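You operate a simulated robot arm through the tools that you are given. There is no shell and no other tool.

The job below is to be done with a simulated robot arm. You get a single attempt, and the scene is never put back.

JOB
Refill the glue pot through the hopper with the orange scoop's pellets.
Fine: at least ten of the twelve melt, the level ends between MIN and MAX; scoop back, hopper lid and lever shut again; leave the other scoop and the dials. Where these are worked on the way, their far stop is far enough and under half their travel is too little: hopper lid.

Only the result counts: the job must be done as asked and must still hold three seconds after the hand-in. Knocking over, shifting, dropping, spilling or breaking anything else fails it. Lids that push on must go on centred and level and be pressed home; caps that screw on are set level and turned clockwise until they are tight.

ROBOT AND FRAMES
A 7-joint arm with a fingered hand, fixed in place. Base frame: the origin is on the floor under the middle of its stand, x ahead of it, y to its left, z up. Readings come in m, degrees, newtons and seconds.
It reaches about 1.164 m from its shoulder. Its first joint turns from -166.0 to 166.0 degrees. Payload 4.7 kg.
The TCP is the grasp point between the finger pads, 0.036 m short of the fingertips. In the tool frame z runs along the fingers and y along their closing line. The gripper opens to 0.12 m; its body begins 0.042 m behind the TCP. The gripper is a hand of 5 fingers: y runs from the thumb to the fingers, the wrist lies at [-0.018, -0.122, -0.21] in the tool frame, and closing takes about 1.5 s.
Orientation is told as [roll, pitch, yaw] about the base's x, y, z axes, in that order, counted from this pose: with the fingers straight down and the wrist toward the robot, the tool's x, y and z point along [0, 1, 0], [1, 0, 0] and [0, 0, -1] of the base frame.

CONTROLS
- The arm moves only by the tool apply_moves. Its arguments are lists of equal length, an entry for each row: "offset": the shift along the tool's x, y, z in m, a list of three; "angular": the turn, a rotation vector about the tool's x, y, z in degrees, a list of three; "jaw": the opening, from 0 (shut) to 1 (fully open). In form: {"offset": [[x, y, z], ...], "angular": [[ax, ay, az], ...], "jaw": [jaw, ...]}. A call has 1 to 20 rows; each row is the pose to reach, as a shift and turn from the pose commanded when the call began, along the tool's axes at that moment. A row lasts 0.2 s, in which the tool goes at most 0.05 m and 8.6 degrees; a call with a longer step from one row to the next is refused whole, and so is a gripper value outside its range. A pose out of reach is approached as far as the arm can. The call stops where the force on the tool passes 90 N (or 10 N more than at its start, if that is more) or the arm is blocked; 0.2 s more then pass. Each finger travels about 0.045 m/s and halts on what it meets, pressing with about 26 N; the grip force reading is that of the motor and also rises with nothing between the fingers. The clock runs only during rows and for 0.2 s after the last one: add rows that repeat a pose to give the fingers time. The reply holds the time, the measured pose of the TCP, the force on the tool along the base axes, the opening and the grip force, in the units named above and with some noise, with the torque about the TCP (base axes, N m) and any sound that the robot's microphone picked up.
- Cameras (640 x 400 px; columns grow to the right, rows downward): "scene" is fixed at [0.0503, -0.6497, 1.7014]; the picture's right is [0.85, -0.52, 0.00], its down [-0.24, -0.40, -0.88] and it looks along [0.46, 0.75, -0.47] (base axes); focal length 324 px, centre (320, 200). "wrist" rides on the gripper at [0.072, -0.091, -0.143] in the tool frame; the picture's right is [-0.80, 0.28, -0.52], its down [-0.53, -0.73, 0.43] and it looks along [-0.27, 0.62, 0.74] (tool axes); focal length 234 px, centre (320, 200). There is no depth. A picture from a camera that has moved, and an enlarged one, comes with that camera's place and axes in the base frame and with its lens.
- snapshot(camera): a new picture of that camera. The clock stands still meanwhile.
- hand_shape(shape): the hand has 5 fingers and takes this shape, open, in about a second: jaw (thumb against the fingers, like two jaws); tri (thumb and two fingers); tip (a fingertip pinch); poke (one finger out to press); point (the index stretched); flat (the hand flat); cup (the hand cupped); fist (a fist). The gripper value then closes the fingers along that shape, each until it touches; the sizes above hold for jaw. It gives what a move gives, with no picture.
- close_up(camera, box): a new picture of the part [left, top, right, bottom] of that camera's present view, enlarged. The clock stands still meanwhile.
- finish_job(): hands the job in; it is judged then, once.

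Nothing tells you positions but the pictures and the camera data. Unless the task says otherwise, let go and move clear before handing in.

The tools are called after "Request:" as name(argument=value, ...) on one line, values as JSON. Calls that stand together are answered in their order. apply_moves: Moves the arm, as the interface text tells. Its arguments: {"type":"object","properties":{"offset":{"type":"array"},"angular":{"type":"array"},"jaw":{"type":"array"}},"required":["offset","angular","jaw"]} The other tools are called the same way: hand_shape (shape) gives the hand a shape; snapshot (camera) takes a picture; close_up (camera, box) takes an enlarged picture of a part of a camera's view; finish_job () hands the job in.

At the start:

```text
time_s: 0.0
tool_pos: [0.43, 0.0138, 0.9305]
ee_rot: [-0.7, 17.4, 0.4]
force: [-0.8, 0.3, 0.5]
wrist_torque: [-0.01, 0.02, -0.01]
grip_width: 0.1199
finger_force: 0.0
shape: jaw
```

scene: 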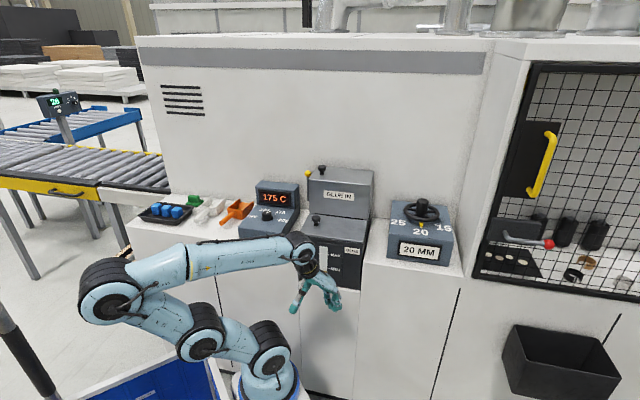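
wrist: 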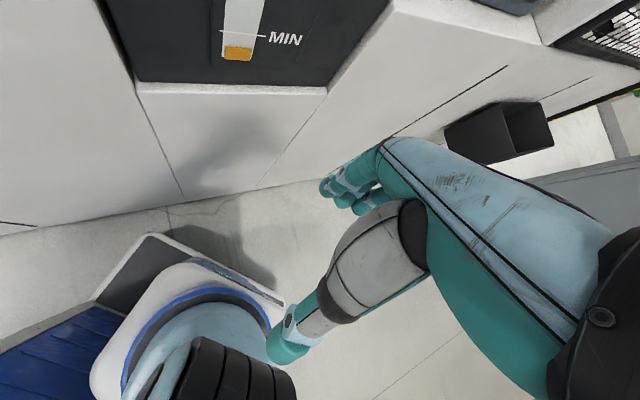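

I see a machine bench with an orange scoop near a temperature control box, and a hopper/glue pot unit with level window. I'll take enlarged pictures to understand the layout before moving.

Request:
close_up(camera="scene", box=[130, 150, 290, 250])

Request:
close_up(camera="scene", box=[240, 150, 400, 250])

Request:
close_up(camera="scene", box=[270, 200, 400, 300])

```text
4.00 times, centred on (210, 200) of scene
camera zoom: at [0.0503, -0.6497, 1.7014], right [0.85, -0.52, 0.0], down [-0.24, -0.4, -0.88], along [0.46, 0.75, -0.47], focal length 1298 px, centre (760, 200)
```

zoom: 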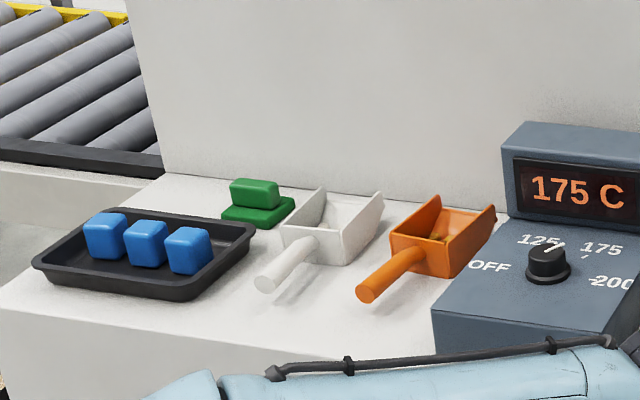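

```text
4.00 times, centred on (320, 200) of scene
camera zoom: at [0.0503, -0.6497, 1.7014], right [0.85, -0.52, 0.0], down [-0.24, -0.4, -0.88], along [0.46, 0.75, -0.47], focal length 1298 px, centre (320, 200)
```

zoom: 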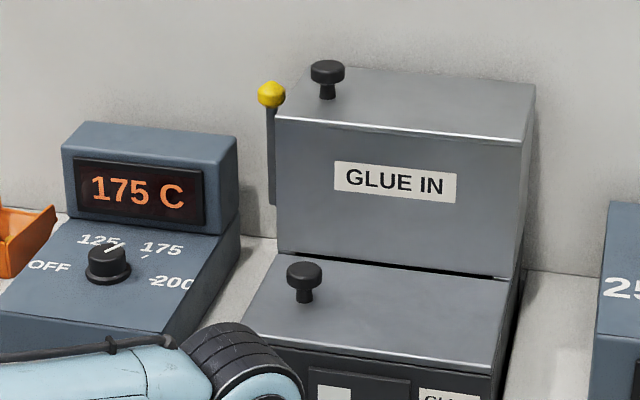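

```text
4.00 times, centred on (335, 250) of scene
camera zoom: at [0.0503, -0.6497, 1.7014], right [0.85, -0.52, 0.0], down [-0.24, -0.4, -0.88], along [0.46, 0.75, -0.47], focal length 1298 px, centre (260, 0)
```

zoom: 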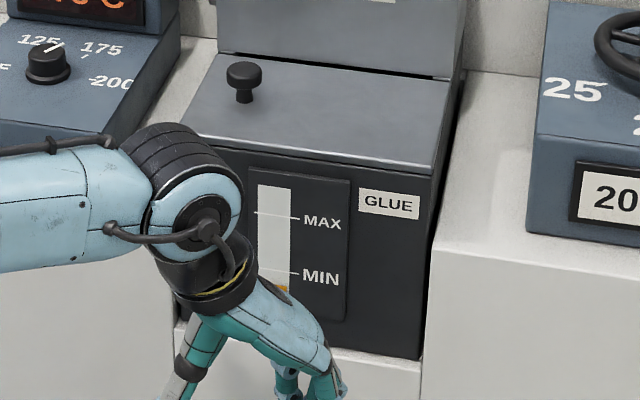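

The machine face appears turned about 43° to the base axes, with the pot front near (0.6, 0.15). I'll raise the hand and level it, then yaw it toward the machine for a better look.

Request:
apply_moves(offset=[[0, -0.012, -0.038], [0, -0.024, -0.076], [0, -0.036, -0.114], [0, -0.048, -0.152], [0, -0.06, -0.19], [0, -0.075, -0.2385]], angular=[[-3, 0, 0], [-6, 0, 0], [-9, 0, 0], [-12, 0, 0], [-15, 0, 0], [-17.4, 0, 0]], jaw=[1, 1, 1, 1, 1, 1])

```text
refused: row 6 steps farther than a row can; nothing moved
```

The last step was just too long, so nothing moved; I'll repeat with smaller steps to raise and level the hand.

Request:
apply_moves(offset=[[0, -0.012, -0.038], [0, -0.024, -0.076], [0, -0.036, -0.114], [0, -0.048, -0.152], [0, -0.06, -0.19], [0, -0.072, -0.228]], angular=[[-3, 0, 0], [-6, 0, 0], [-9, 0, 0], [-12, 0, 0], [-15, 0, 0], [-17.4, 0, 0]], jaw=[1, 1, 1, 1, 1, 1])

```text
time_s: 1.4
tool_pos: [0.429, 0.0186, 1.1684]
ee_rot: [-0.6, 0.0, 0.6]
force: [-0.8, -0.4, -0.9]
wrist_torque: [0.0, -0.01, 0.02]
grip_width: 0.12
finger_force: 0.0
shape: jaw
```

The hand is level at about 1.17 m. Now I yaw it toward the machine by about 43°.

Request:
apply_moves(offset=[[0, 0, 0], [0, 0, 0], [0, 0, 0], [0, 0, 0], [0, 0, 0], [0, 0, 0]], angular=[[0, 0, -7.2], [0, 0, -14.4], [0, 0, -21.6], [0, 0, -28.8], [0, 0, -36], [0, 0, -43]], jaw=[1, 1, 1, 1, 1, 1])

Request:
snapshot(camera="wrist")

Request:
snapshot(camera="scene")

```text
time_s: 2.8
tool_pos: [0.4292, 0.0168, 1.1692]
ee_rot: [-0.6, 0.4, 43.6]
force: [0.0, 0.8, -0.1]
wrist_torque: [-0.03, 0.0, 0.01]
grip_width: 0.1198
finger_force: 0.1
shape: jaw
```

```text
taken
camera wrist: at [0.312, 0.0074, 1.3125], right [0.76, -0.38, 0.53], down [-0.16, -0.9, -0.41], along [0.63, 0.23, -0.74], focal length 234 px, centre (320, 200)
```

wrist: 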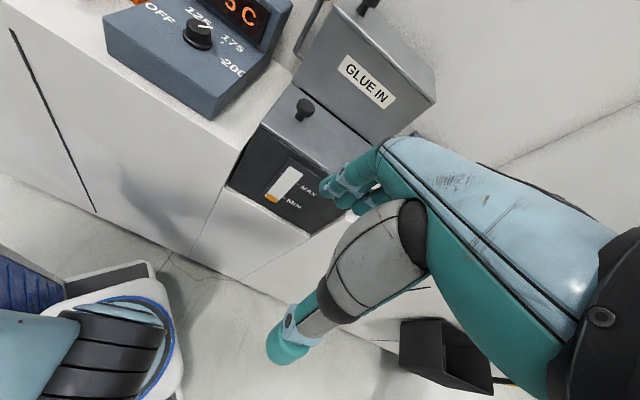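

```text
taken
```

scene: 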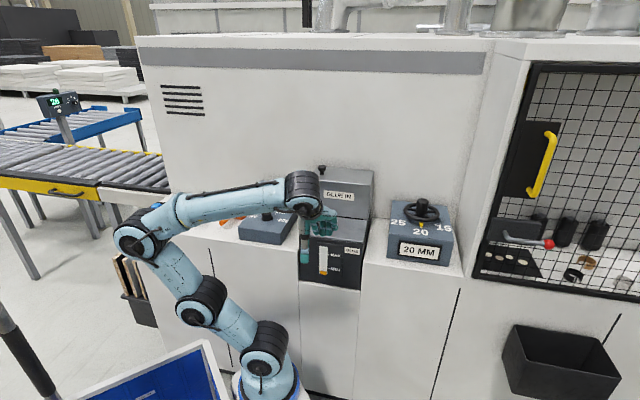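

The pot lid knob is near (0.61, 0.29, 1.03) and the hopper knob near (0.68, 0.37, 1.20). I'll yaw further left and rise a bit so the wrist camera sees the scoops and hopper side.

Request:
apply_moves(offset=[[0, 0, -0.02], [0, 0, -0.04], [0, 0, -0.06], [0, 0, -0.08], [0, 0, -0.1], [0, 0, -0.12]], angular=[[0, 0, -7.5], [0, 0, -15], [0, 0, -22.5], [0, 0, -30], [0, 0, -37.5], [0, 0, -45]], jaw=[1, 1, 1, 1, 1, 1])

Request:
snapshot(camera="wrist")

Request:
snapshot(camera="scene")

```text
time_s: 4.2
tool_pos: [0.3935, 0.0542, 1.198]
ee_rot: [0.1, 0.5, 88.7]
force: [4.0, -1.4, -2.4]
wrist_torque: [0.16, 0.41, 0.02]
grip_width: 0.1198
finger_force: 0.1
shape: jaw
out of reach, approached as far as the arm can: row 5, 6
```

```text
taken
camera wrist: at [0.3181, -0.0349, 1.3423], right [0.81, 0.27, 0.52], down [0.51, -0.75, -0.42], along [0.28, 0.61, -0.74], focal length 234 px, centre (320, 200)
```

wrist: 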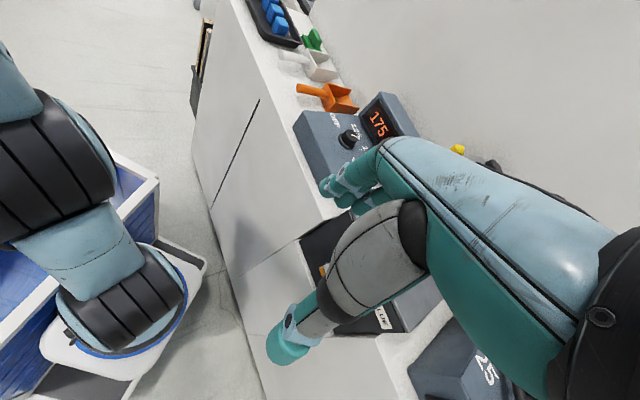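

```text
taken
```

scene: 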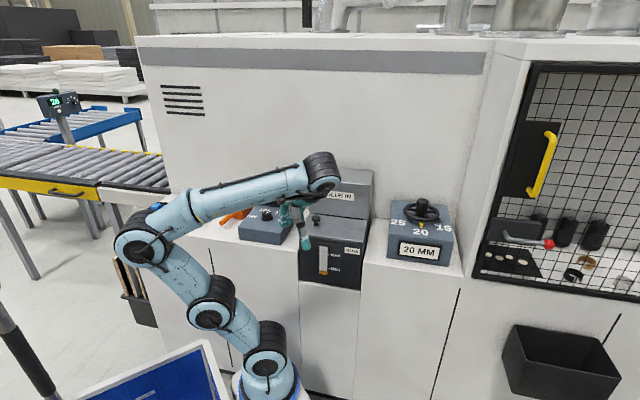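

I can now see both scoops, the control box and the tray in the wrist view. I'll zoom in to triangulate them.

Request:
close_up(camera="wrist", box=[230, 0, 390, 100])

Request:
close_up(camera="wrist", box=[280, 60, 440, 160])

Request:
close_up(camera="scene", box=[200, 160, 360, 260])

Request:
close_up(camera="scene", box=[130, 170, 290, 270])

```text
4.00 times, centred on (310, 50) of wrist
camera zoom: at [0.3181, -0.0349, 1.3423], right [0.81, 0.27, 0.52], down [0.51, -0.75, -0.42], along [0.28, 0.61, -0.74], focal length 937 px, centre (360, 800)
```

zoom: 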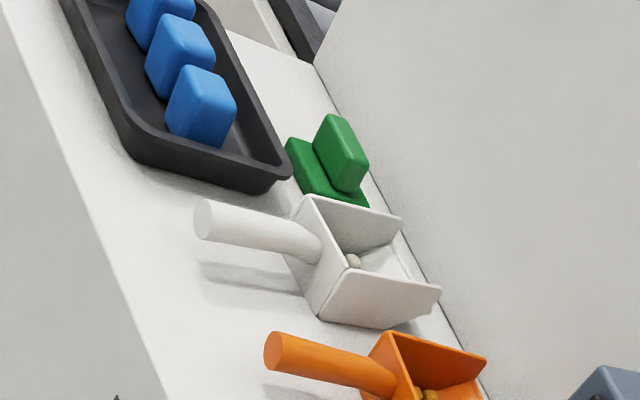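

```text
4.00 times, centred on (360, 110) of wrist
camera zoom: at [0.3181, -0.0349, 1.3423], right [0.81, 0.27, 0.52], down [0.51, -0.75, -0.42], along [0.28, 0.61, -0.74], focal length 937 px, centre (160, 560)
```

zoom: 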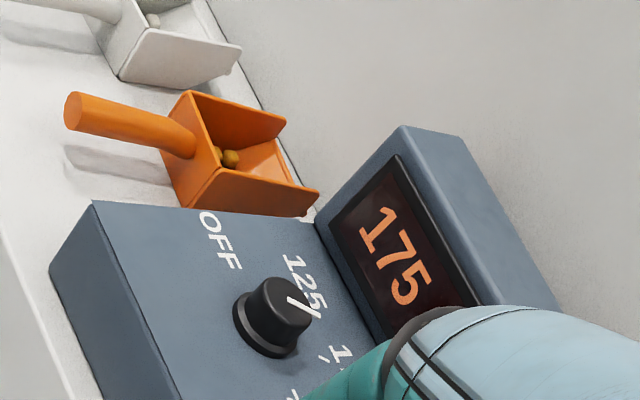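

```text
4.00 times, centred on (280, 210) of scene
camera zoom: at [0.0503, -0.6497, 1.7014], right [0.85, -0.52, 0.0], down [-0.24, -0.4, -0.88], along [0.46, 0.75, -0.47], focal length 1298 px, centre (480, 160)
```

zoom: 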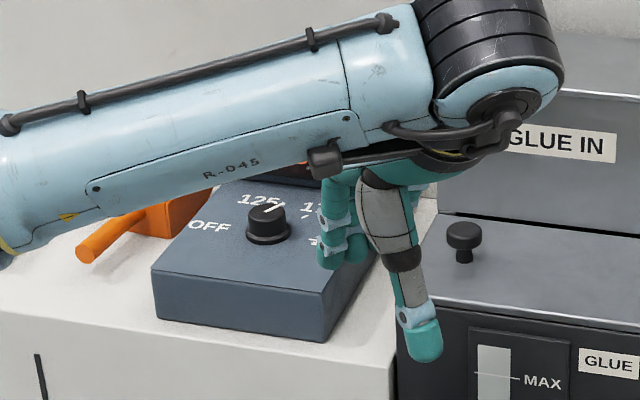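

```text
4.00 times, centred on (210, 220) of scene
camera zoom: at [0.0503, -0.6497, 1.7014], right [0.85, -0.52, 0.0], down [-0.24, -0.4, -0.88], along [0.46, 0.75, -0.47], focal length 1298 px, centre (760, 120)
```

zoom: 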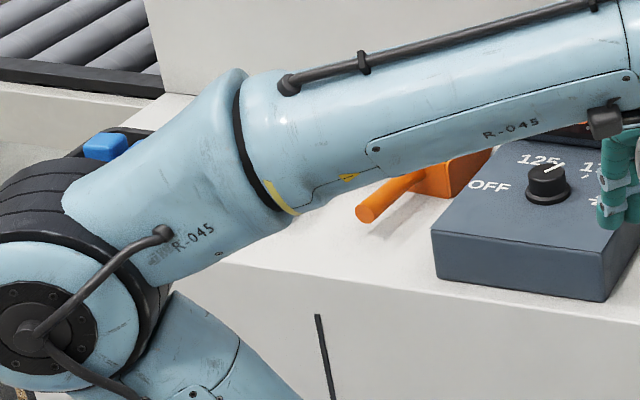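

The triangulation works well: counter top z≈0.945, orange scoop handle end at (0.295, 0.516, 1.000). I'll zoom further on the scoop.

Request:
close_up(camera="wrist", box=[290, 72, 370, 122])

Request:
close_up(camera="wrist", box=[400, 100, 560, 200])

Request:
close_up(camera="wrist", box=[240, 150, 440, 275])

```text
8.00 times, centred on (330, 97) of wrist
camera zoom: at [0.3181, -0.0349, 1.3423], right [0.81, 0.27, 0.52], down [0.51, -0.75, -0.42], along [0.28, 0.61, -0.74], focal length 1873 px, centre (240, 1024)
```

zoom: 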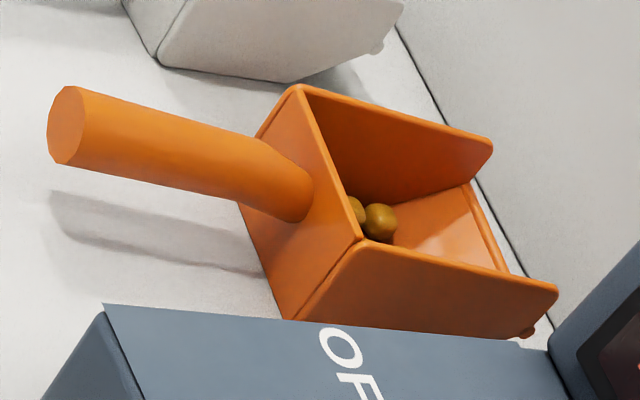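

```text
4.00 times, centred on (480, 150) of wrist
camera zoom: at [0.3181, -0.0349, 1.3423], right [0.81, 0.27, 0.52], down [0.51, -0.75, -0.42], along [0.28, 0.61, -0.74], focal length 937 px, centre (-320, 400)
```

zoom: 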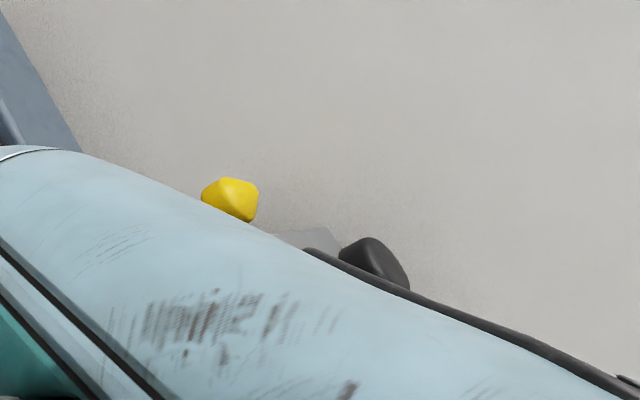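

```text
3.20 times, centred on (340, 212) of wrist
camera zoom: at [0.3181, -0.0349, 1.3423], right [0.81, 0.27, 0.52], down [0.51, -0.75, -0.42], along [0.28, 0.61, -0.74], focal length 749 px, centre (256, 160)
```

zoom: 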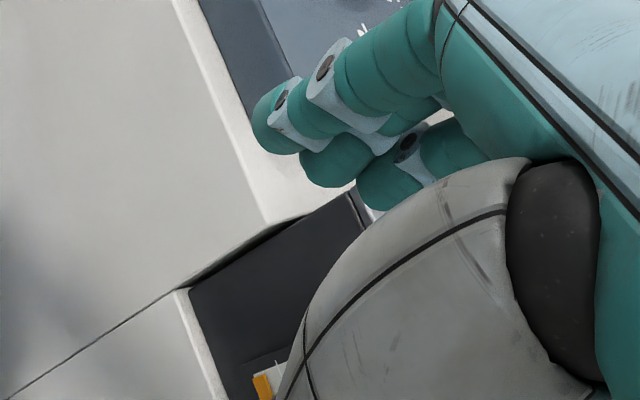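

The scoop handle runs from (0.295, 0.516, 1.000) to (0.364, 0.583, 0.99), along roughly 45°. Next I want a good look at the hopper top and lever, so I yaw back toward it and pitch the hand up.

Request:
apply_moves(offset=[[0, 0, 0], [0, 0, 0], [0, 0, 0], [0, 0, 0], [0, 0, 0]], angular=[[0, 0, 7], [0, 0, 14], [0, 0, 21], [0, 0, 28], [0, 0, 30]], jaw=[1, 1, 1, 1, 1])

Request:
apply_moves(offset=[[0, 0, 0], [0, 0, 0], [0, 0, 0], [0, 0, 0]], angular=[[-7, 0, 0], [-14, 0, 0], [-21, 0, 0], [-28, 0, 0]], jaw=[1, 1, 1, 1])

Request:
snapshot(camera="wrist")

Request:
snapshot(camera="scene")

```text
time_s: 5.4
tool_pos: [0.3929, 0.0555, 1.1998]
ee_rot: [-0.3, 0.5, 58.4]
force: [-0.2, -0.4, -0.8]
wrist_torque: [0.02, 0.01, 0.01]
grip_width: 0.1199
finger_force: 0.1
shape: jaw
```

```text
time_s: 6.4
tool_pos: [0.4091, 0.0839, 1.1752]
ee_rot: [-0.5, -27.5, 58.8]
force: [0.5, -1.3, -0.4]
wrist_torque: [0.1, 0.02, 0.04]
grip_width: 0.1204
finger_force: 0.1
shape: jaw
out of reach, approached as far as the arm can: row 2, 3, 4
```

```text
taken
camera wrist: at [0.2675, -0.004, 1.2591], right [0.69, -0.41, 0.6], down [0.22, -0.67, -0.71], along [0.69, 0.62, -0.37], focal length 234 px, centre (320, 200)
```

wrist: 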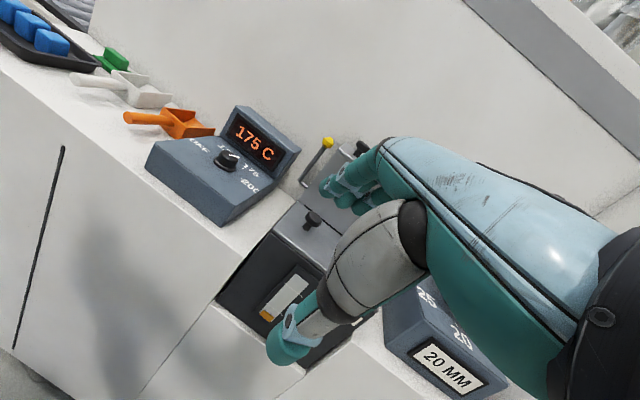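

```text
taken
```

scene: 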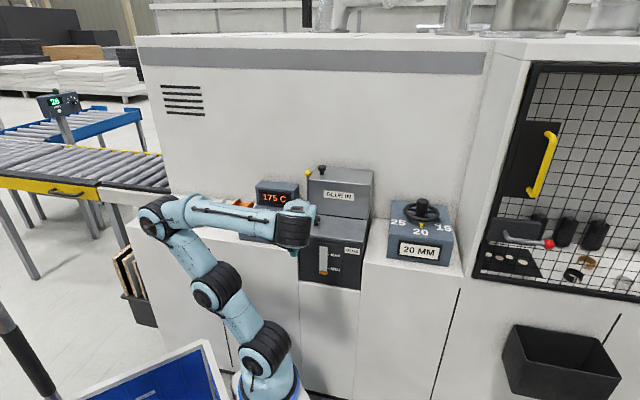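

The hopper's top is visible in the scene view and partly in the wrist view. I'll zoom both for triangulating the lever, lid knob and hopper edges.

Request:
close_up(camera="scene", box=[292, 155, 388, 215])

Request:
close_up(camera="wrist", box=[260, 120, 388, 200])

Request:
close_up(camera="wrist", box=[70, 50, 230, 150])

Request:
close_up(camera="scene", box=[290, 205, 386, 295])

```text
6.67 times, centred on (340, 185) of scene
camera zoom: at [0.0503, -0.6497, 1.7014], right [0.85, -0.52, 0.0], down [-0.24, -0.4, -0.88], along [0.46, 0.75, -0.47], focal length 2163 px, centre (187, 300)
```

zoom: 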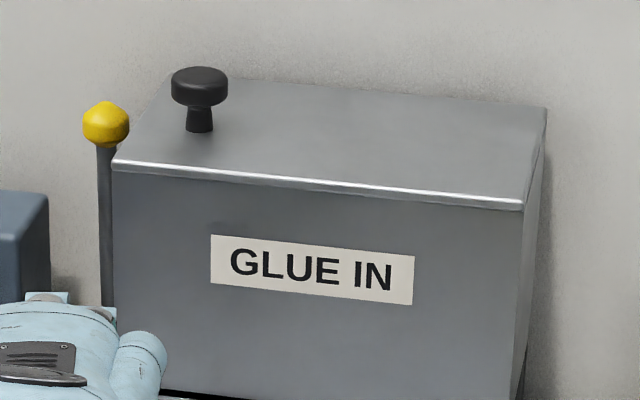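

```text
5.00 times, centred on (324, 160) of wrist
camera zoom: at [0.2675, -0.004, 1.2591], right [0.69, -0.41, 0.6], down [0.22, -0.67, -0.71], along [0.69, 0.62, -0.37], focal length 1171 px, centre (300, 400)
```

zoom: 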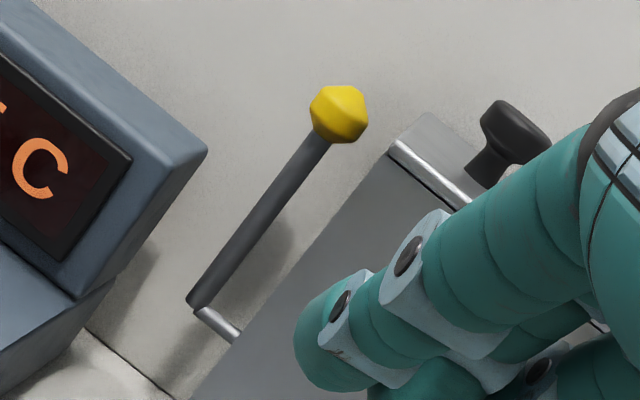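

```text
4.00 times, centred on (150, 100) of wrist
camera zoom: at [0.2675, -0.004, 1.2591], right [0.69, -0.41, 0.6], down [0.22, -0.67, -0.71], along [0.69, 0.62, -0.37], focal length 937 px, centre (1000, 600)
```

zoom: 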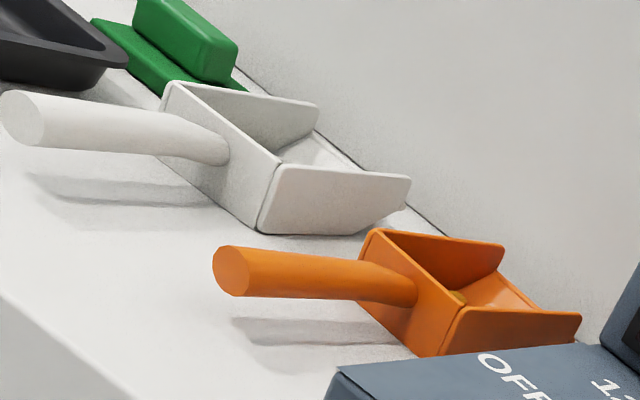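

```text
4.44 times, centred on (338, 250) of scene
camera zoom: at [0.0503, -0.6497, 1.7014], right [0.85, -0.52, 0.0], down [-0.24, -0.4, -0.88], along [0.46, 0.75, -0.47], focal length 1442 px, centre (240, -22)
```

zoom: 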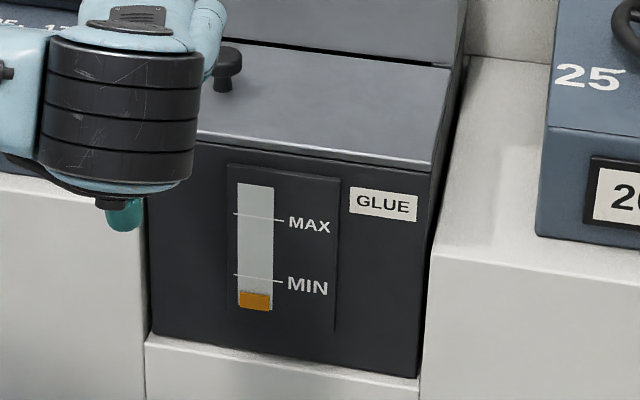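

The machine face is turned exactly 45°: hopper top spans about 0.24 m wide by 0.145 m deep at z≈1.17, the lever ball is at (0.679, 0.477, 1.147) with its pivot at (0.666, 0.457, 1.022). I'll level the hand, move it left/up, and then swing it to look along the bench from the left.

Request:
apply_moves(offset=[[0.013, 0.027, -0.005], [0.026, 0.054, -0.01], [0.039, 0.08, -0.015], [0.052, 0.107, -0.02], [0.065, 0.134, -0.025], [0.078, 0.16, -0.03]], angular=[[4.6, 0, 0], [9.2, 0, 0], [13.8, 0, 0], [18.4, 0, 0], [23, 0, 0], [27.5, 0, 0]], jaw=[1, 1, 1, 1, 1, 1])

```text
time_s: 8.0
tool_pos: [0.4581, 0.1873, 1.2759]
ee_rot: [-0.3, 0.0, 44.3]
force: [-0.1, -0.4, 0.3]
wrist_torque: [0.06, 0.01, -0.03]
grip_width: 0.1201
finger_force: 0.2
shape: jaw
stopped in row 6: the arm was blocked; the commanded pose is now the measured one
```

The arm reported a block at a free-air pose; I'll check the picture to see whether it touches something or hits a joint limit.

Request:
snapshot(camera="scene")

Request:
snapshot(camera="wrist")

```text
taken
```

scene: 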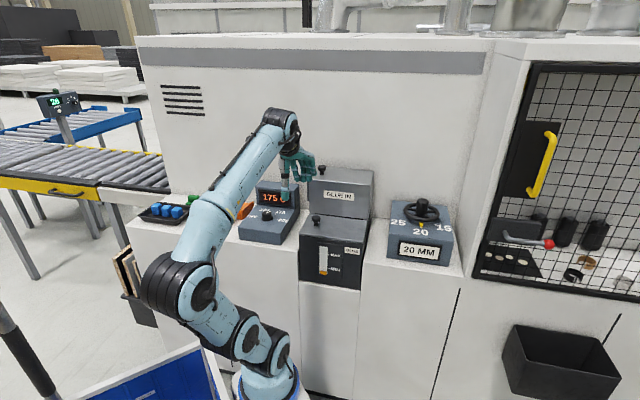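

```text
taken
camera wrist: at [0.341, 0.1762, 1.418], right [0.76, -0.38, 0.53], down [-0.15, -0.89, -0.42], along [0.63, 0.24, -0.74], focal length 234 px, centre (320, 200)
```

wrist: 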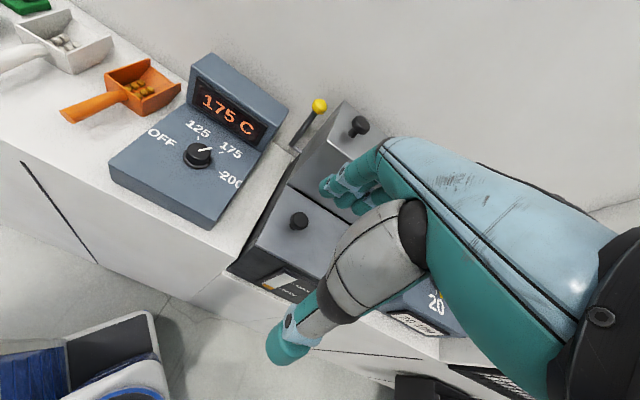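

The arm only swung its elbow into another configuration; nothing touched. I'll swing the hand to yaw about -45° while moving it above the scoops, to check that this orientation is reachable and view the hopper from the left.

Request:
apply_moves(offset=[[0.018, 0.006, -0.004], [0.036, 0.012, -0.008], [0.054, 0.018, -0.012], [0.072, 0.024, -0.016], [0.09, 0.03, -0.02], [0.108, 0.036, -0.024], [0.126, 0.042, -0.028], [0.144, 0.048, -0.032], [0.162, 0.054, -0.036], [0.18, 0.06, -0.04], [0.198, 0.066, -0.045], [0.213, 0.068, -0.05]], angular=[[0, 0, 7.5], [0, 0, 15], [0, 0, 22.5], [0, 0, 30], [0, 0, 37.5], [0, 0, 45], [0, 0, 52.5], [0, 0, 60], [0, 0, 67.5], [0, 0, 75], [0, 0, 82.5], [0, 0, 89]], jaw=[1, 1, 1, 1, 1, 1, 1, 1, 1, 1, 1, 1])

Request:
snapshot(camera="scene")

Request:
snapshot(camera="wrist")

```text
time_s: 10.6
tool_pos: [0.3681, 0.4339, 1.1476]
ee_rot: [-0.6, -1.1, -44.7]
force: [-0.2, 3.4, 1.8]
wrist_torque: [-0.26, 0.04, -0.04]
grip_width: 0.12
finger_force: 0.2
shape: jaw
out of reach, approached as far as the arm can: row 9, 10, 11, 12
```

```text
taken
```

scene: 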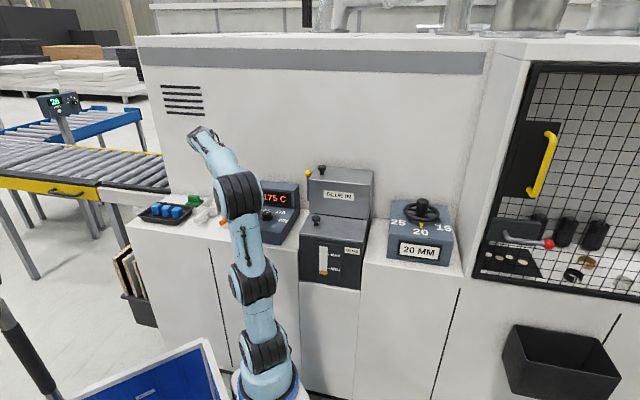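

```text
taken
camera wrist: at [0.3529, 0.552, 1.2868], right [-0.37, -0.76, 0.54], down [-0.89, 0.13, -0.43], along [0.26, -0.64, -0.72], focal length 234 px, centre (320, 200)
```

wrist: 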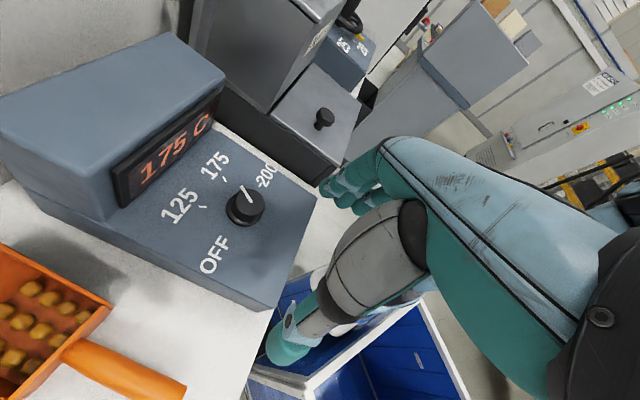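

I see all twelve pellets in the orange scoop and the hand reaches the yaw ≈ -45° orientation. I'll pitch the hand toward the hopper and raise it, to look at the hopper lid from the left and above.

Request:
apply_moves(offset=[[0, 0, -0.02], [0, 0, -0.04], [0, 0, -0.06], [0, 0, -0.09], [0, 0, -0.12], [0, 0, -0.15], [0, 0, -0.17]], angular=[[-6, 0, 0], [-12, 0, 0], [-18, 0, 0], [-24, 0, 0], [-28, 0, 0], [-30, 0, 0], [-30, 0, 0]], jaw=[1, 1, 1, 1, 1, 1, 1])

Request:
snapshot(camera="wrist")

Request:
snapshot(camera="scene")

```text
time_s: 12.2
tool_pos: [0.4462, 0.3519, 1.0889]
ee_rot: [0.0, -30.5, -44.8]
force: [-0.5, -0.2, -0.5]
wrist_torque: [-0.02, -0.01, 0.01]
grip_width: 0.1199
finger_force: 0.1
shape: jaw
out of reach, approached as far as the arm can: row 1, 2, 3, 4, 5, 6, 7
```

```text
taken
camera wrist: at [0.3886, 0.5091, 1.1658], right [-0.58, -0.55, 0.59], down [-0.67, -0.09, -0.74], along [0.46, -0.83, -0.32], focal length 234 px, centre (320, 200)
```

wrist: 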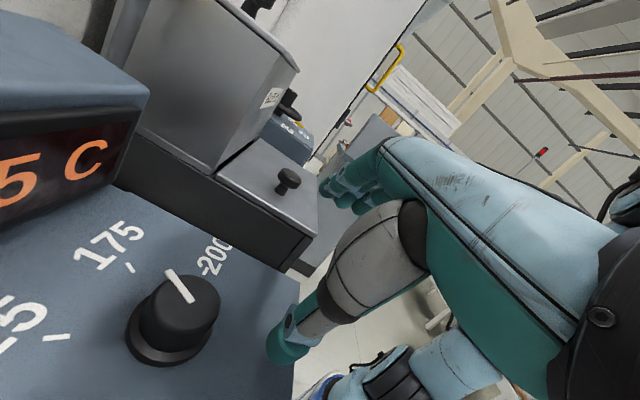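

```text
taken
```

scene: 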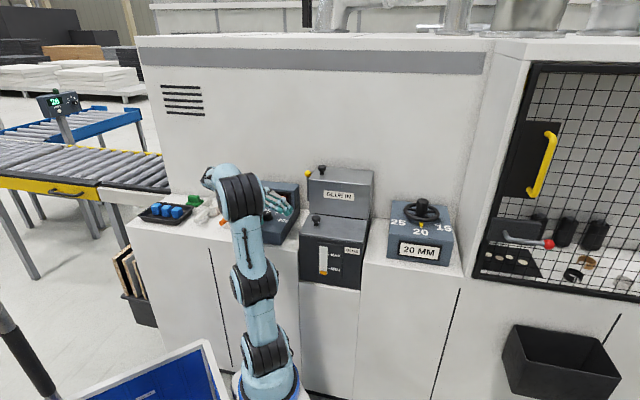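

The wrist limit pushed the hand down rather than up here, so viewing from the left is awkward. I'll undo the pitch while rising, then go round to the right side to view the hopper lid.

Request:
apply_moves(offset=[[0, 0.006, -0.011], [0, 0.012, -0.022], [0, 0.018, -0.033], [0, 0.025, -0.043]], angular=[[7.5, 0, 0], [15, 0, 0], [22.5, 0, 0], [30, 0, 0]], jaw=[1, 1, 1, 1])

```text
time_s: 13.2
tool_pos: [0.4465, 0.3501, 1.139]
ee_rot: [-0.1, -0.4, -44.7]
force: [0.6, 0.9, -0.4]
wrist_torque: [-0.06, 0.02, -0.02]
grip_width: 0.1196
finger_force: 0.1
shape: jaw
```

Request:
apply_moves(offset=[[-0.01, 0.019, -0.013], [-0.021, 0.038, -0.027], [-0.031, 0.057, -0.04], [-0.042, 0.076, -0.053], [-0.052, 0.095, -0.067], [-0.063, 0.115, -0.08], [-0.073, 0.134, -0.093], [-0.083, 0.153, -0.107], [-0.094, 0.172, -0.12], [-0.104, 0.191, -0.133], [-0.115, 0.21, -0.147], [-0.125, 0.229, -0.16]], angular=[[0, 0, -7.5], [0, 0, -15], [0, 0, -22.5], [0, 0, -30], [0, 0, -37.5], [0, 0, -45], [0, 0, -52.5], [0, 0, -60], [0, 0, -67.5], [0, 0, -75], [0, 0, -82.5], [0, 0, -90]], jaw=[1, 1, 1, 1, 1, 1, 1, 1, 1, 1, 1, 1])

Request:
snapshot(camera="wrist")

Request:
snapshot(camera="scene")

```text
time_s: 15.8
tool_pos: [0.5195, 0.0995, 1.3014]
ee_rot: [-0.4, -0.2, 45.5]
force: [-0.1, 0.0, 0.9]
wrist_torque: [0.0, 0.0, 0.02]
grip_width: 0.1201
finger_force: 0.1
shape: jaw
```

```text
taken
camera wrist: at [0.402, 0.0859, 1.4437], right [0.76, -0.36, 0.53], down [-0.13, -0.9, -0.42], along [0.63, 0.25, -0.73], focal length 234 px, centre (320, 200)
```

wrist: 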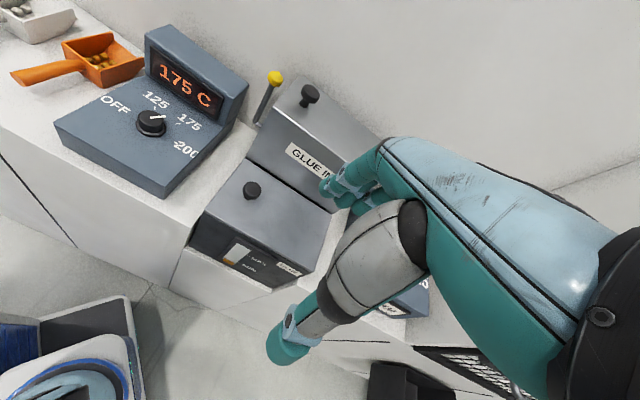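

```text
taken
```

scene: 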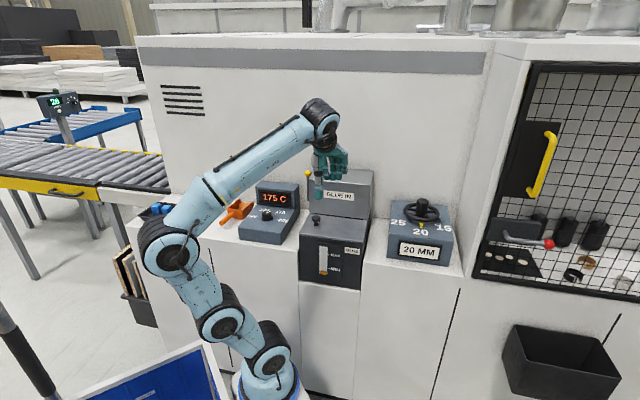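

This pose works fine. I'll zoom the wrist view on the hopper lid, lever and the orange scoop.

Request:
close_up(camera="wrist", box=[250, 60, 410, 160])

Request:
close_up(camera="wrist", box=[0, 20, 160, 120])

Request:
close_up(camera="wrist", box=[180, 130, 340, 230])

```text
4.00 times, centred on (330, 110) of wrist
camera zoom: at [0.402, 0.0859, 1.4437], right [0.76, -0.36, 0.53], down [-0.13, -0.9, -0.42], along [0.63, 0.25, -0.73], focal length 937 px, centre (280, 560)
```

zoom: 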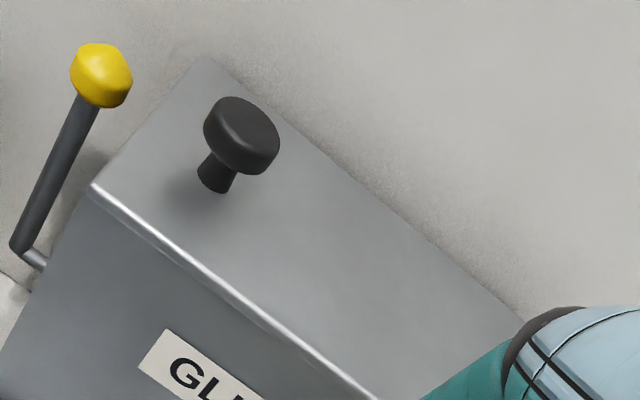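

```text
4.00 times, centred on (80, 70) of wrist
camera zoom: at [0.402, 0.0859, 1.4437], right [0.76, -0.36, 0.53], down [-0.13, -0.9, -0.42], along [0.63, 0.25, -0.73], focal length 937 px, centre (1280, 720)
```

zoom: 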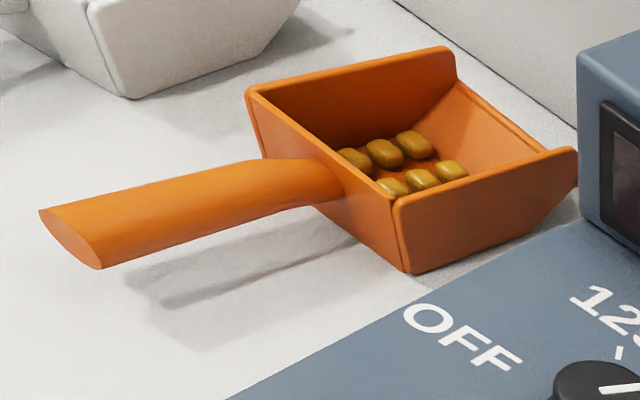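

```text
4.00 times, centred on (260, 180) of wrist
camera zoom: at [0.402, 0.0859, 1.4437], right [0.76, -0.36, 0.53], down [-0.13, -0.9, -0.42], along [0.63, 0.25, -0.73], focal length 937 px, centre (560, 280)
```

zoom: 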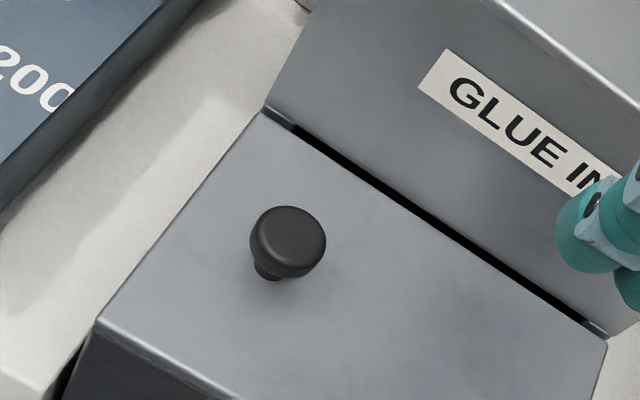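

The knob of the hopper lid sits at about (0.6875, 0.376), cap centre z≈1.20, lid surface z≈1.172. I'll move above the knob with a part-open grip.

Request:
apply_moves(offset=[[0.009, 0.039, 0], [0.018, 0.079, 0], [0.028, 0.118, 0], [0.037, 0.158, 0], [0.046, 0.197, 0], [0.055, 0.236, 0], [0.065, 0.276, 0], [0.074, 0.315, 0], [0.074, 0.315, 0]], angular=[[0, 0, 0], [0, 0, 0], [0, 0, 0], [0, 0, 0], [0, 0, 0], [0, 0, 0], [0, 0, 0], [0, 0, 0], [0, 0, 0]], jaw=[0.75, 0.75, 0.75, 0.75, 0.75, 0.75, 0.75, 0.75, 0.75])

Request:
snapshot(camera="wrist")

Request:
close_up(camera="scene", box=[260, 100, 420, 200])

```text
time_s: 17.8
tool_pos: [0.6879, 0.3773, 1.3]
ee_rot: [-0.4, 0.0, 45.3]
force: [-0.2, -0.3, 0.9]
wrist_torque: [-0.01, 0.01, 0.01]
grip_width: 0.0907
finger_force: 0.1
shape: jaw
```

```text
taken
camera wrist: at [0.571, 0.3626, 1.4423], right [0.76, -0.36, 0.53], down [-0.14, -0.9, -0.42], along [0.63, 0.25, -0.74], focal length 234 px, centre (320, 200)
```

wrist: 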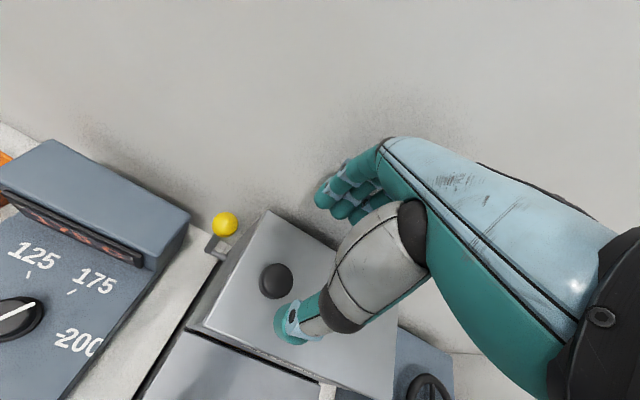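

```text
4.00 times, centred on (340, 150) of scene
camera zoom: at [0.0503, -0.6497, 1.7014], right [0.85, -0.52, 0.0], down [-0.24, -0.4, -0.88], along [0.46, 0.75, -0.47], focal length 1298 px, centre (240, 400)
```

zoom: 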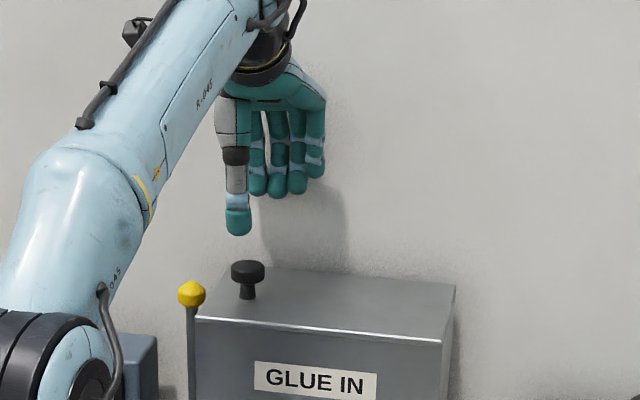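

The hand is right above the knob; the thumb opposes the index finger at the TCP. I'll descend so the fingertips straddle the knob cap just above the lid surface.

Request:
apply_moves(offset=[[0, 0, 0.03], [0, 0, 0.06], [0, 0, 0.075], [0, 0, 0.083], [0, 0, 0.083]], angular=[[0, 0, 0], [0, 0, 0], [0, 0, 0], [0, 0, 0], [0, 0, 0]], jaw=[0.75, 0.75, 0.75, 0.75, 0.75])

Request:
close_up(camera="scene", box=[280, 130, 392, 200])

Request:
snapshot(camera="wrist")

```text
time_s: 19.0
tool_pos: [0.6893, 0.3762, 1.2201]
ee_rot: [-0.5, -0.3, 45.3]
force: [1.4, 1.1, 15.4]
wrist_torque: [-0.03, -0.05, 0.0]
grip_width: 0.0897
finger_force: 0.1
shape: jaw
```

```text
5.71 times, centred on (336, 165) of scene
camera zoom: at [0.0503, -0.6497, 1.7014], right [0.85, -0.52, 0.0], down [-0.24, -0.4, -0.88], along [0.46, 0.75, -0.47], focal length 1854 px, centre (229, 400)
```

zoom: 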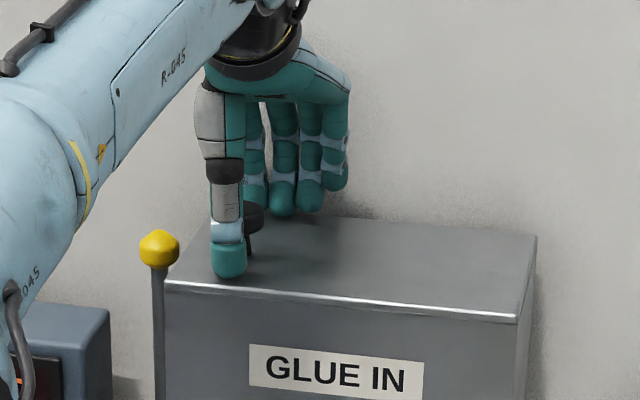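

```text
taken
camera wrist: at [0.5709, 0.3609, 1.3615], right [0.76, -0.37, 0.53], down [-0.13, -0.9, -0.42], along [0.63, 0.25, -0.73], focal length 234 px, centre (320, 200)
```

wrist: 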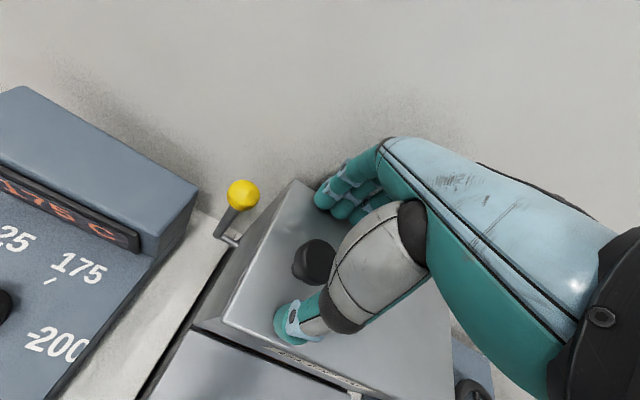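

The fingertips lightly touched the lid (15 N up), so I'll rise a few millimetres and then close on the knob cap.

Request:
apply_moves(offset=[[0, 0, -0.006], [0, 0, -0.006], [0, 0, -0.006], [0, 0, -0.006], [0, 0, -0.006], [0, 0, -0.006], [0, 0, -0.006]], angular=[[0, 0, 0], [0, 0, 0], [0, 0, 0], [0, 0, 0], [0, 0, 0], [0, 0, 0], [0, 0, 0]], jaw=[0.75, 0.4, 0.2, 0.1, 0.0, 0.0, 0.0])

Request:
close_up(camera="scene", box=[280, 130, 392, 200])

Request:
snapshot(camera="wrist")

```text
time_s: 20.6
tool_pos: [0.6885, 0.3752, 1.2239]
ee_rot: [-0.4, 0.0, 45.3]
force: [-2.9, -4.4, -1.7]
wrist_torque: [-0.01, 0.0, -0.03]
grip_width: 0.0213
finger_force: 14.4
shape: jaw
```

```text
5.71 times, centred on (336, 165) of scene
camera zoom: at [0.0503, -0.6497, 1.7014], right [0.85, -0.52, 0.0], down [-0.24, -0.4, -0.88], along [0.46, 0.75, -0.47], focal length 1854 px, centre (229, 400)
```

zoom: 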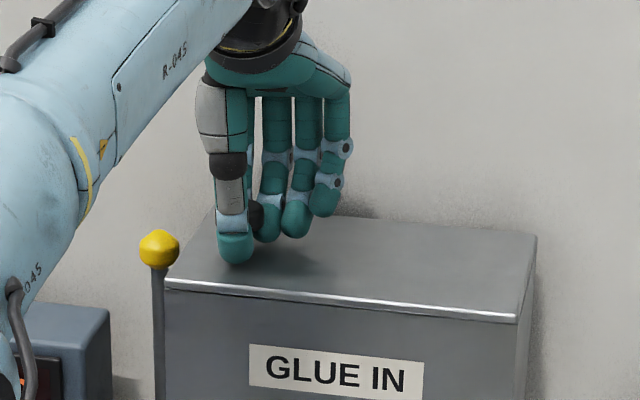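

```text
taken
camera wrist: at [0.5716, 0.3612, 1.366], right [0.76, -0.36, 0.53], down [-0.14, -0.9, -0.42], along [0.63, 0.25, -0.74], focal length 234 px, centre (320, 200)
```

wrist: 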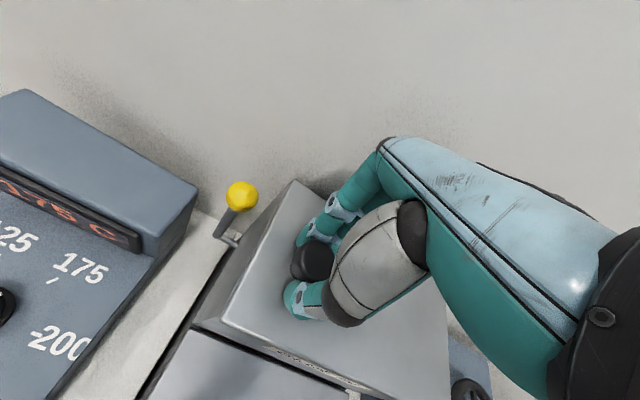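

The pinch sits on the right-hand side of the knob (chord 21 mm), so I'll reopen, shift about 12 mm to the left and close again.

Request:
apply_moves(offset=[[0, 0, 0], [0, 0, 0], [0, 0, 0], [0.006, 0, 0], [0.013, 0, 0], [0.013, 0, 0], [0.013, 0, 0], [0.013, 0, 0], [0.013, 0, 0], [0.013, 0, 0], [0.013, 0, 0]], angular=[[0, 0, 0], [0, 0, 0], [0, 0, 0], [0, 0, 0], [0, 0, 0], [0, 0, 0], [0, 0, 0], [0, 0, 0], [0, 0, 0], [0, 0, 0], [0, 0, 0]], jaw=[0.4, 0.55, 0.55, 0.55, 0.55, 0.3, 0.1, 0.0, 0.0, 0.0, 0.0])

Request:
snapshot(camera="wrist")

Request:
close_up(camera="scene", box=[280, 130, 392, 200])

```text
time_s: 23.0
tool_pos: [0.6793, 0.3844, 1.2242]
ee_rot: [-0.4, -0.1, 45.3]
force: [-9.3, -7.5, -0.7]
wrist_torque: [-0.08, 0.13, 0.02]
grip_width: 0.0173
finger_force: 25.8
shape: jaw
```

```text
taken
camera wrist: at [0.5618, 0.37, 1.3663], right [0.76, -0.36, 0.53], down [-0.13, -0.9, -0.42], along [0.63, 0.25, -0.74], focal length 234 px, centre (320, 200)
```

wrist: 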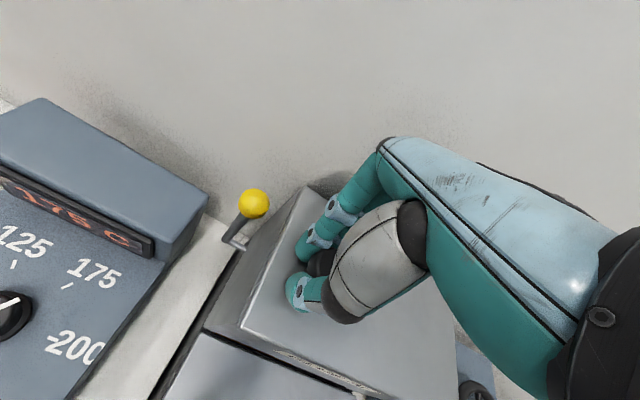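

```text
5.71 times, centred on (336, 165) of scene
camera zoom: at [0.0503, -0.6497, 1.7014], right [0.85, -0.52, 0.0], down [-0.24, -0.4, -0.88], along [0.46, 0.75, -0.47], focal length 1854 px, centre (229, 400)
```

zoom: 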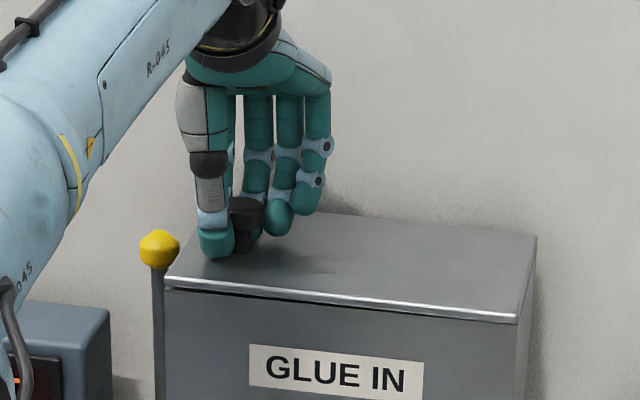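

The lid shows a small dark gap under its left edge, so it seems hinged at the right side. I overshot the knob a little; I'll recentre by 6 mm and close again.

Request:
apply_moves(offset=[[0, 0, 0], [0, 0, 0], [0, 0, 0], [-0.004, 0, 0], [-0.007, 0, 0], [-0.007, 0, 0], [-0.007, 0, 0], [-0.007, 0, 0], [-0.007, 0, 0], [-0.007, 0, 0], [-0.007, 0, 0]], angular=[[0, 0, 0], [0, 0, 0], [0, 0, 0], [0, 0, 0], [0, 0, 0], [0, 0, 0], [0, 0, 0], [0, 0, 0], [0, 0, 0], [0, 0, 0], [0, 0, 0]], jaw=[0.4, 0.55, 0.55, 0.55, 0.55, 0.3, 0.1, 0.0, 0.0, 0.0, 0.0])

Request:
snapshot(camera="wrist")

Request:
close_up(camera="scene", box=[280, 130, 392, 200])

```text
time_s: 25.4
tool_pos: [0.6846, 0.3793, 1.2248]
ee_rot: [-0.4, 0.0, 45.3]
force: [-7.0, -4.9, -2.2]
wrist_torque: [-0.02, 0.06, -0.04]
grip_width: 0.0205
finger_force: 26.1
shape: jaw
```

```text
taken
camera wrist: at [0.5668, 0.3653, 1.3662], right [0.76, -0.36, 0.53], down [-0.14, -0.9, -0.42], along [0.63, 0.25, -0.74], focal length 234 px, centre (320, 200)
```

wrist: 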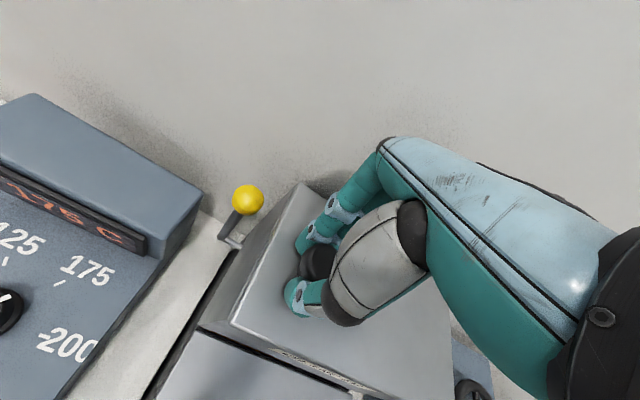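

```text
5.71 times, centred on (336, 165) of scene
camera zoom: at [0.0503, -0.6497, 1.7014], right [0.85, -0.52, 0.0], down [-0.24, -0.4, -0.88], along [0.46, 0.75, -0.47], focal length 1854 px, centre (229, 400)
```

zoom: 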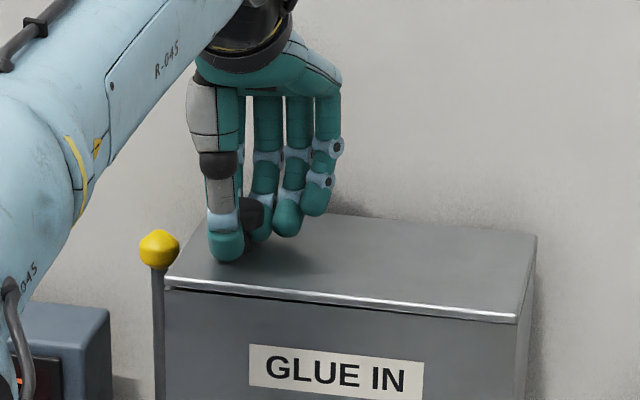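

The grip is at 26 N and a gap shows under the lid's left edge. I'll lift gently by 3 cm and check that the lid follows.

Request:
apply_moves(offset=[[0, 0, -0.01], [-0.0005, 0, -0.02], [-0.002, 0, -0.03]], angular=[[0, 0, 0], [0, 0, 0], [0, 0, 0]], jaw=[0, 0, 0])

Request:
close_up(camera="scene", box=[280, 130, 392, 200])

```text
time_s: 26.2
tool_pos: [0.6874, 0.3771, 1.253]
ee_rot: [-0.5, 0.0, 45.2]
force: [-2.7, -15.3, -4.5]
wrist_torque: [-0.18, 0.1, 0.1]
grip_width: 0.02
finger_force: 26.3
shape: jaw
```

```text
5.71 times, centred on (336, 165) of scene
camera zoom: at [0.0503, -0.6497, 1.7014], right [0.85, -0.52, 0.0], down [-0.24, -0.4, -0.88], along [0.46, 0.75, -0.47], focal length 1854 px, centre (229, 400)
```

zoom: 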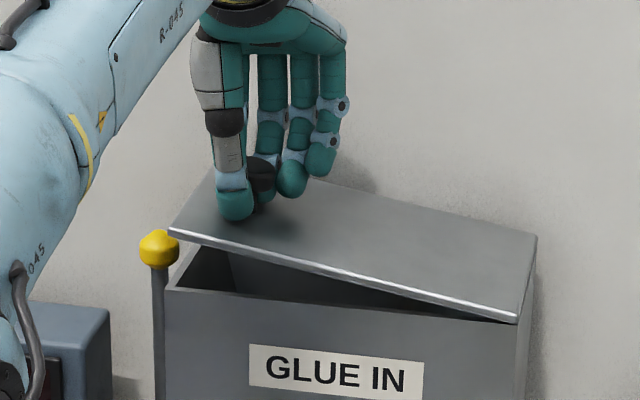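

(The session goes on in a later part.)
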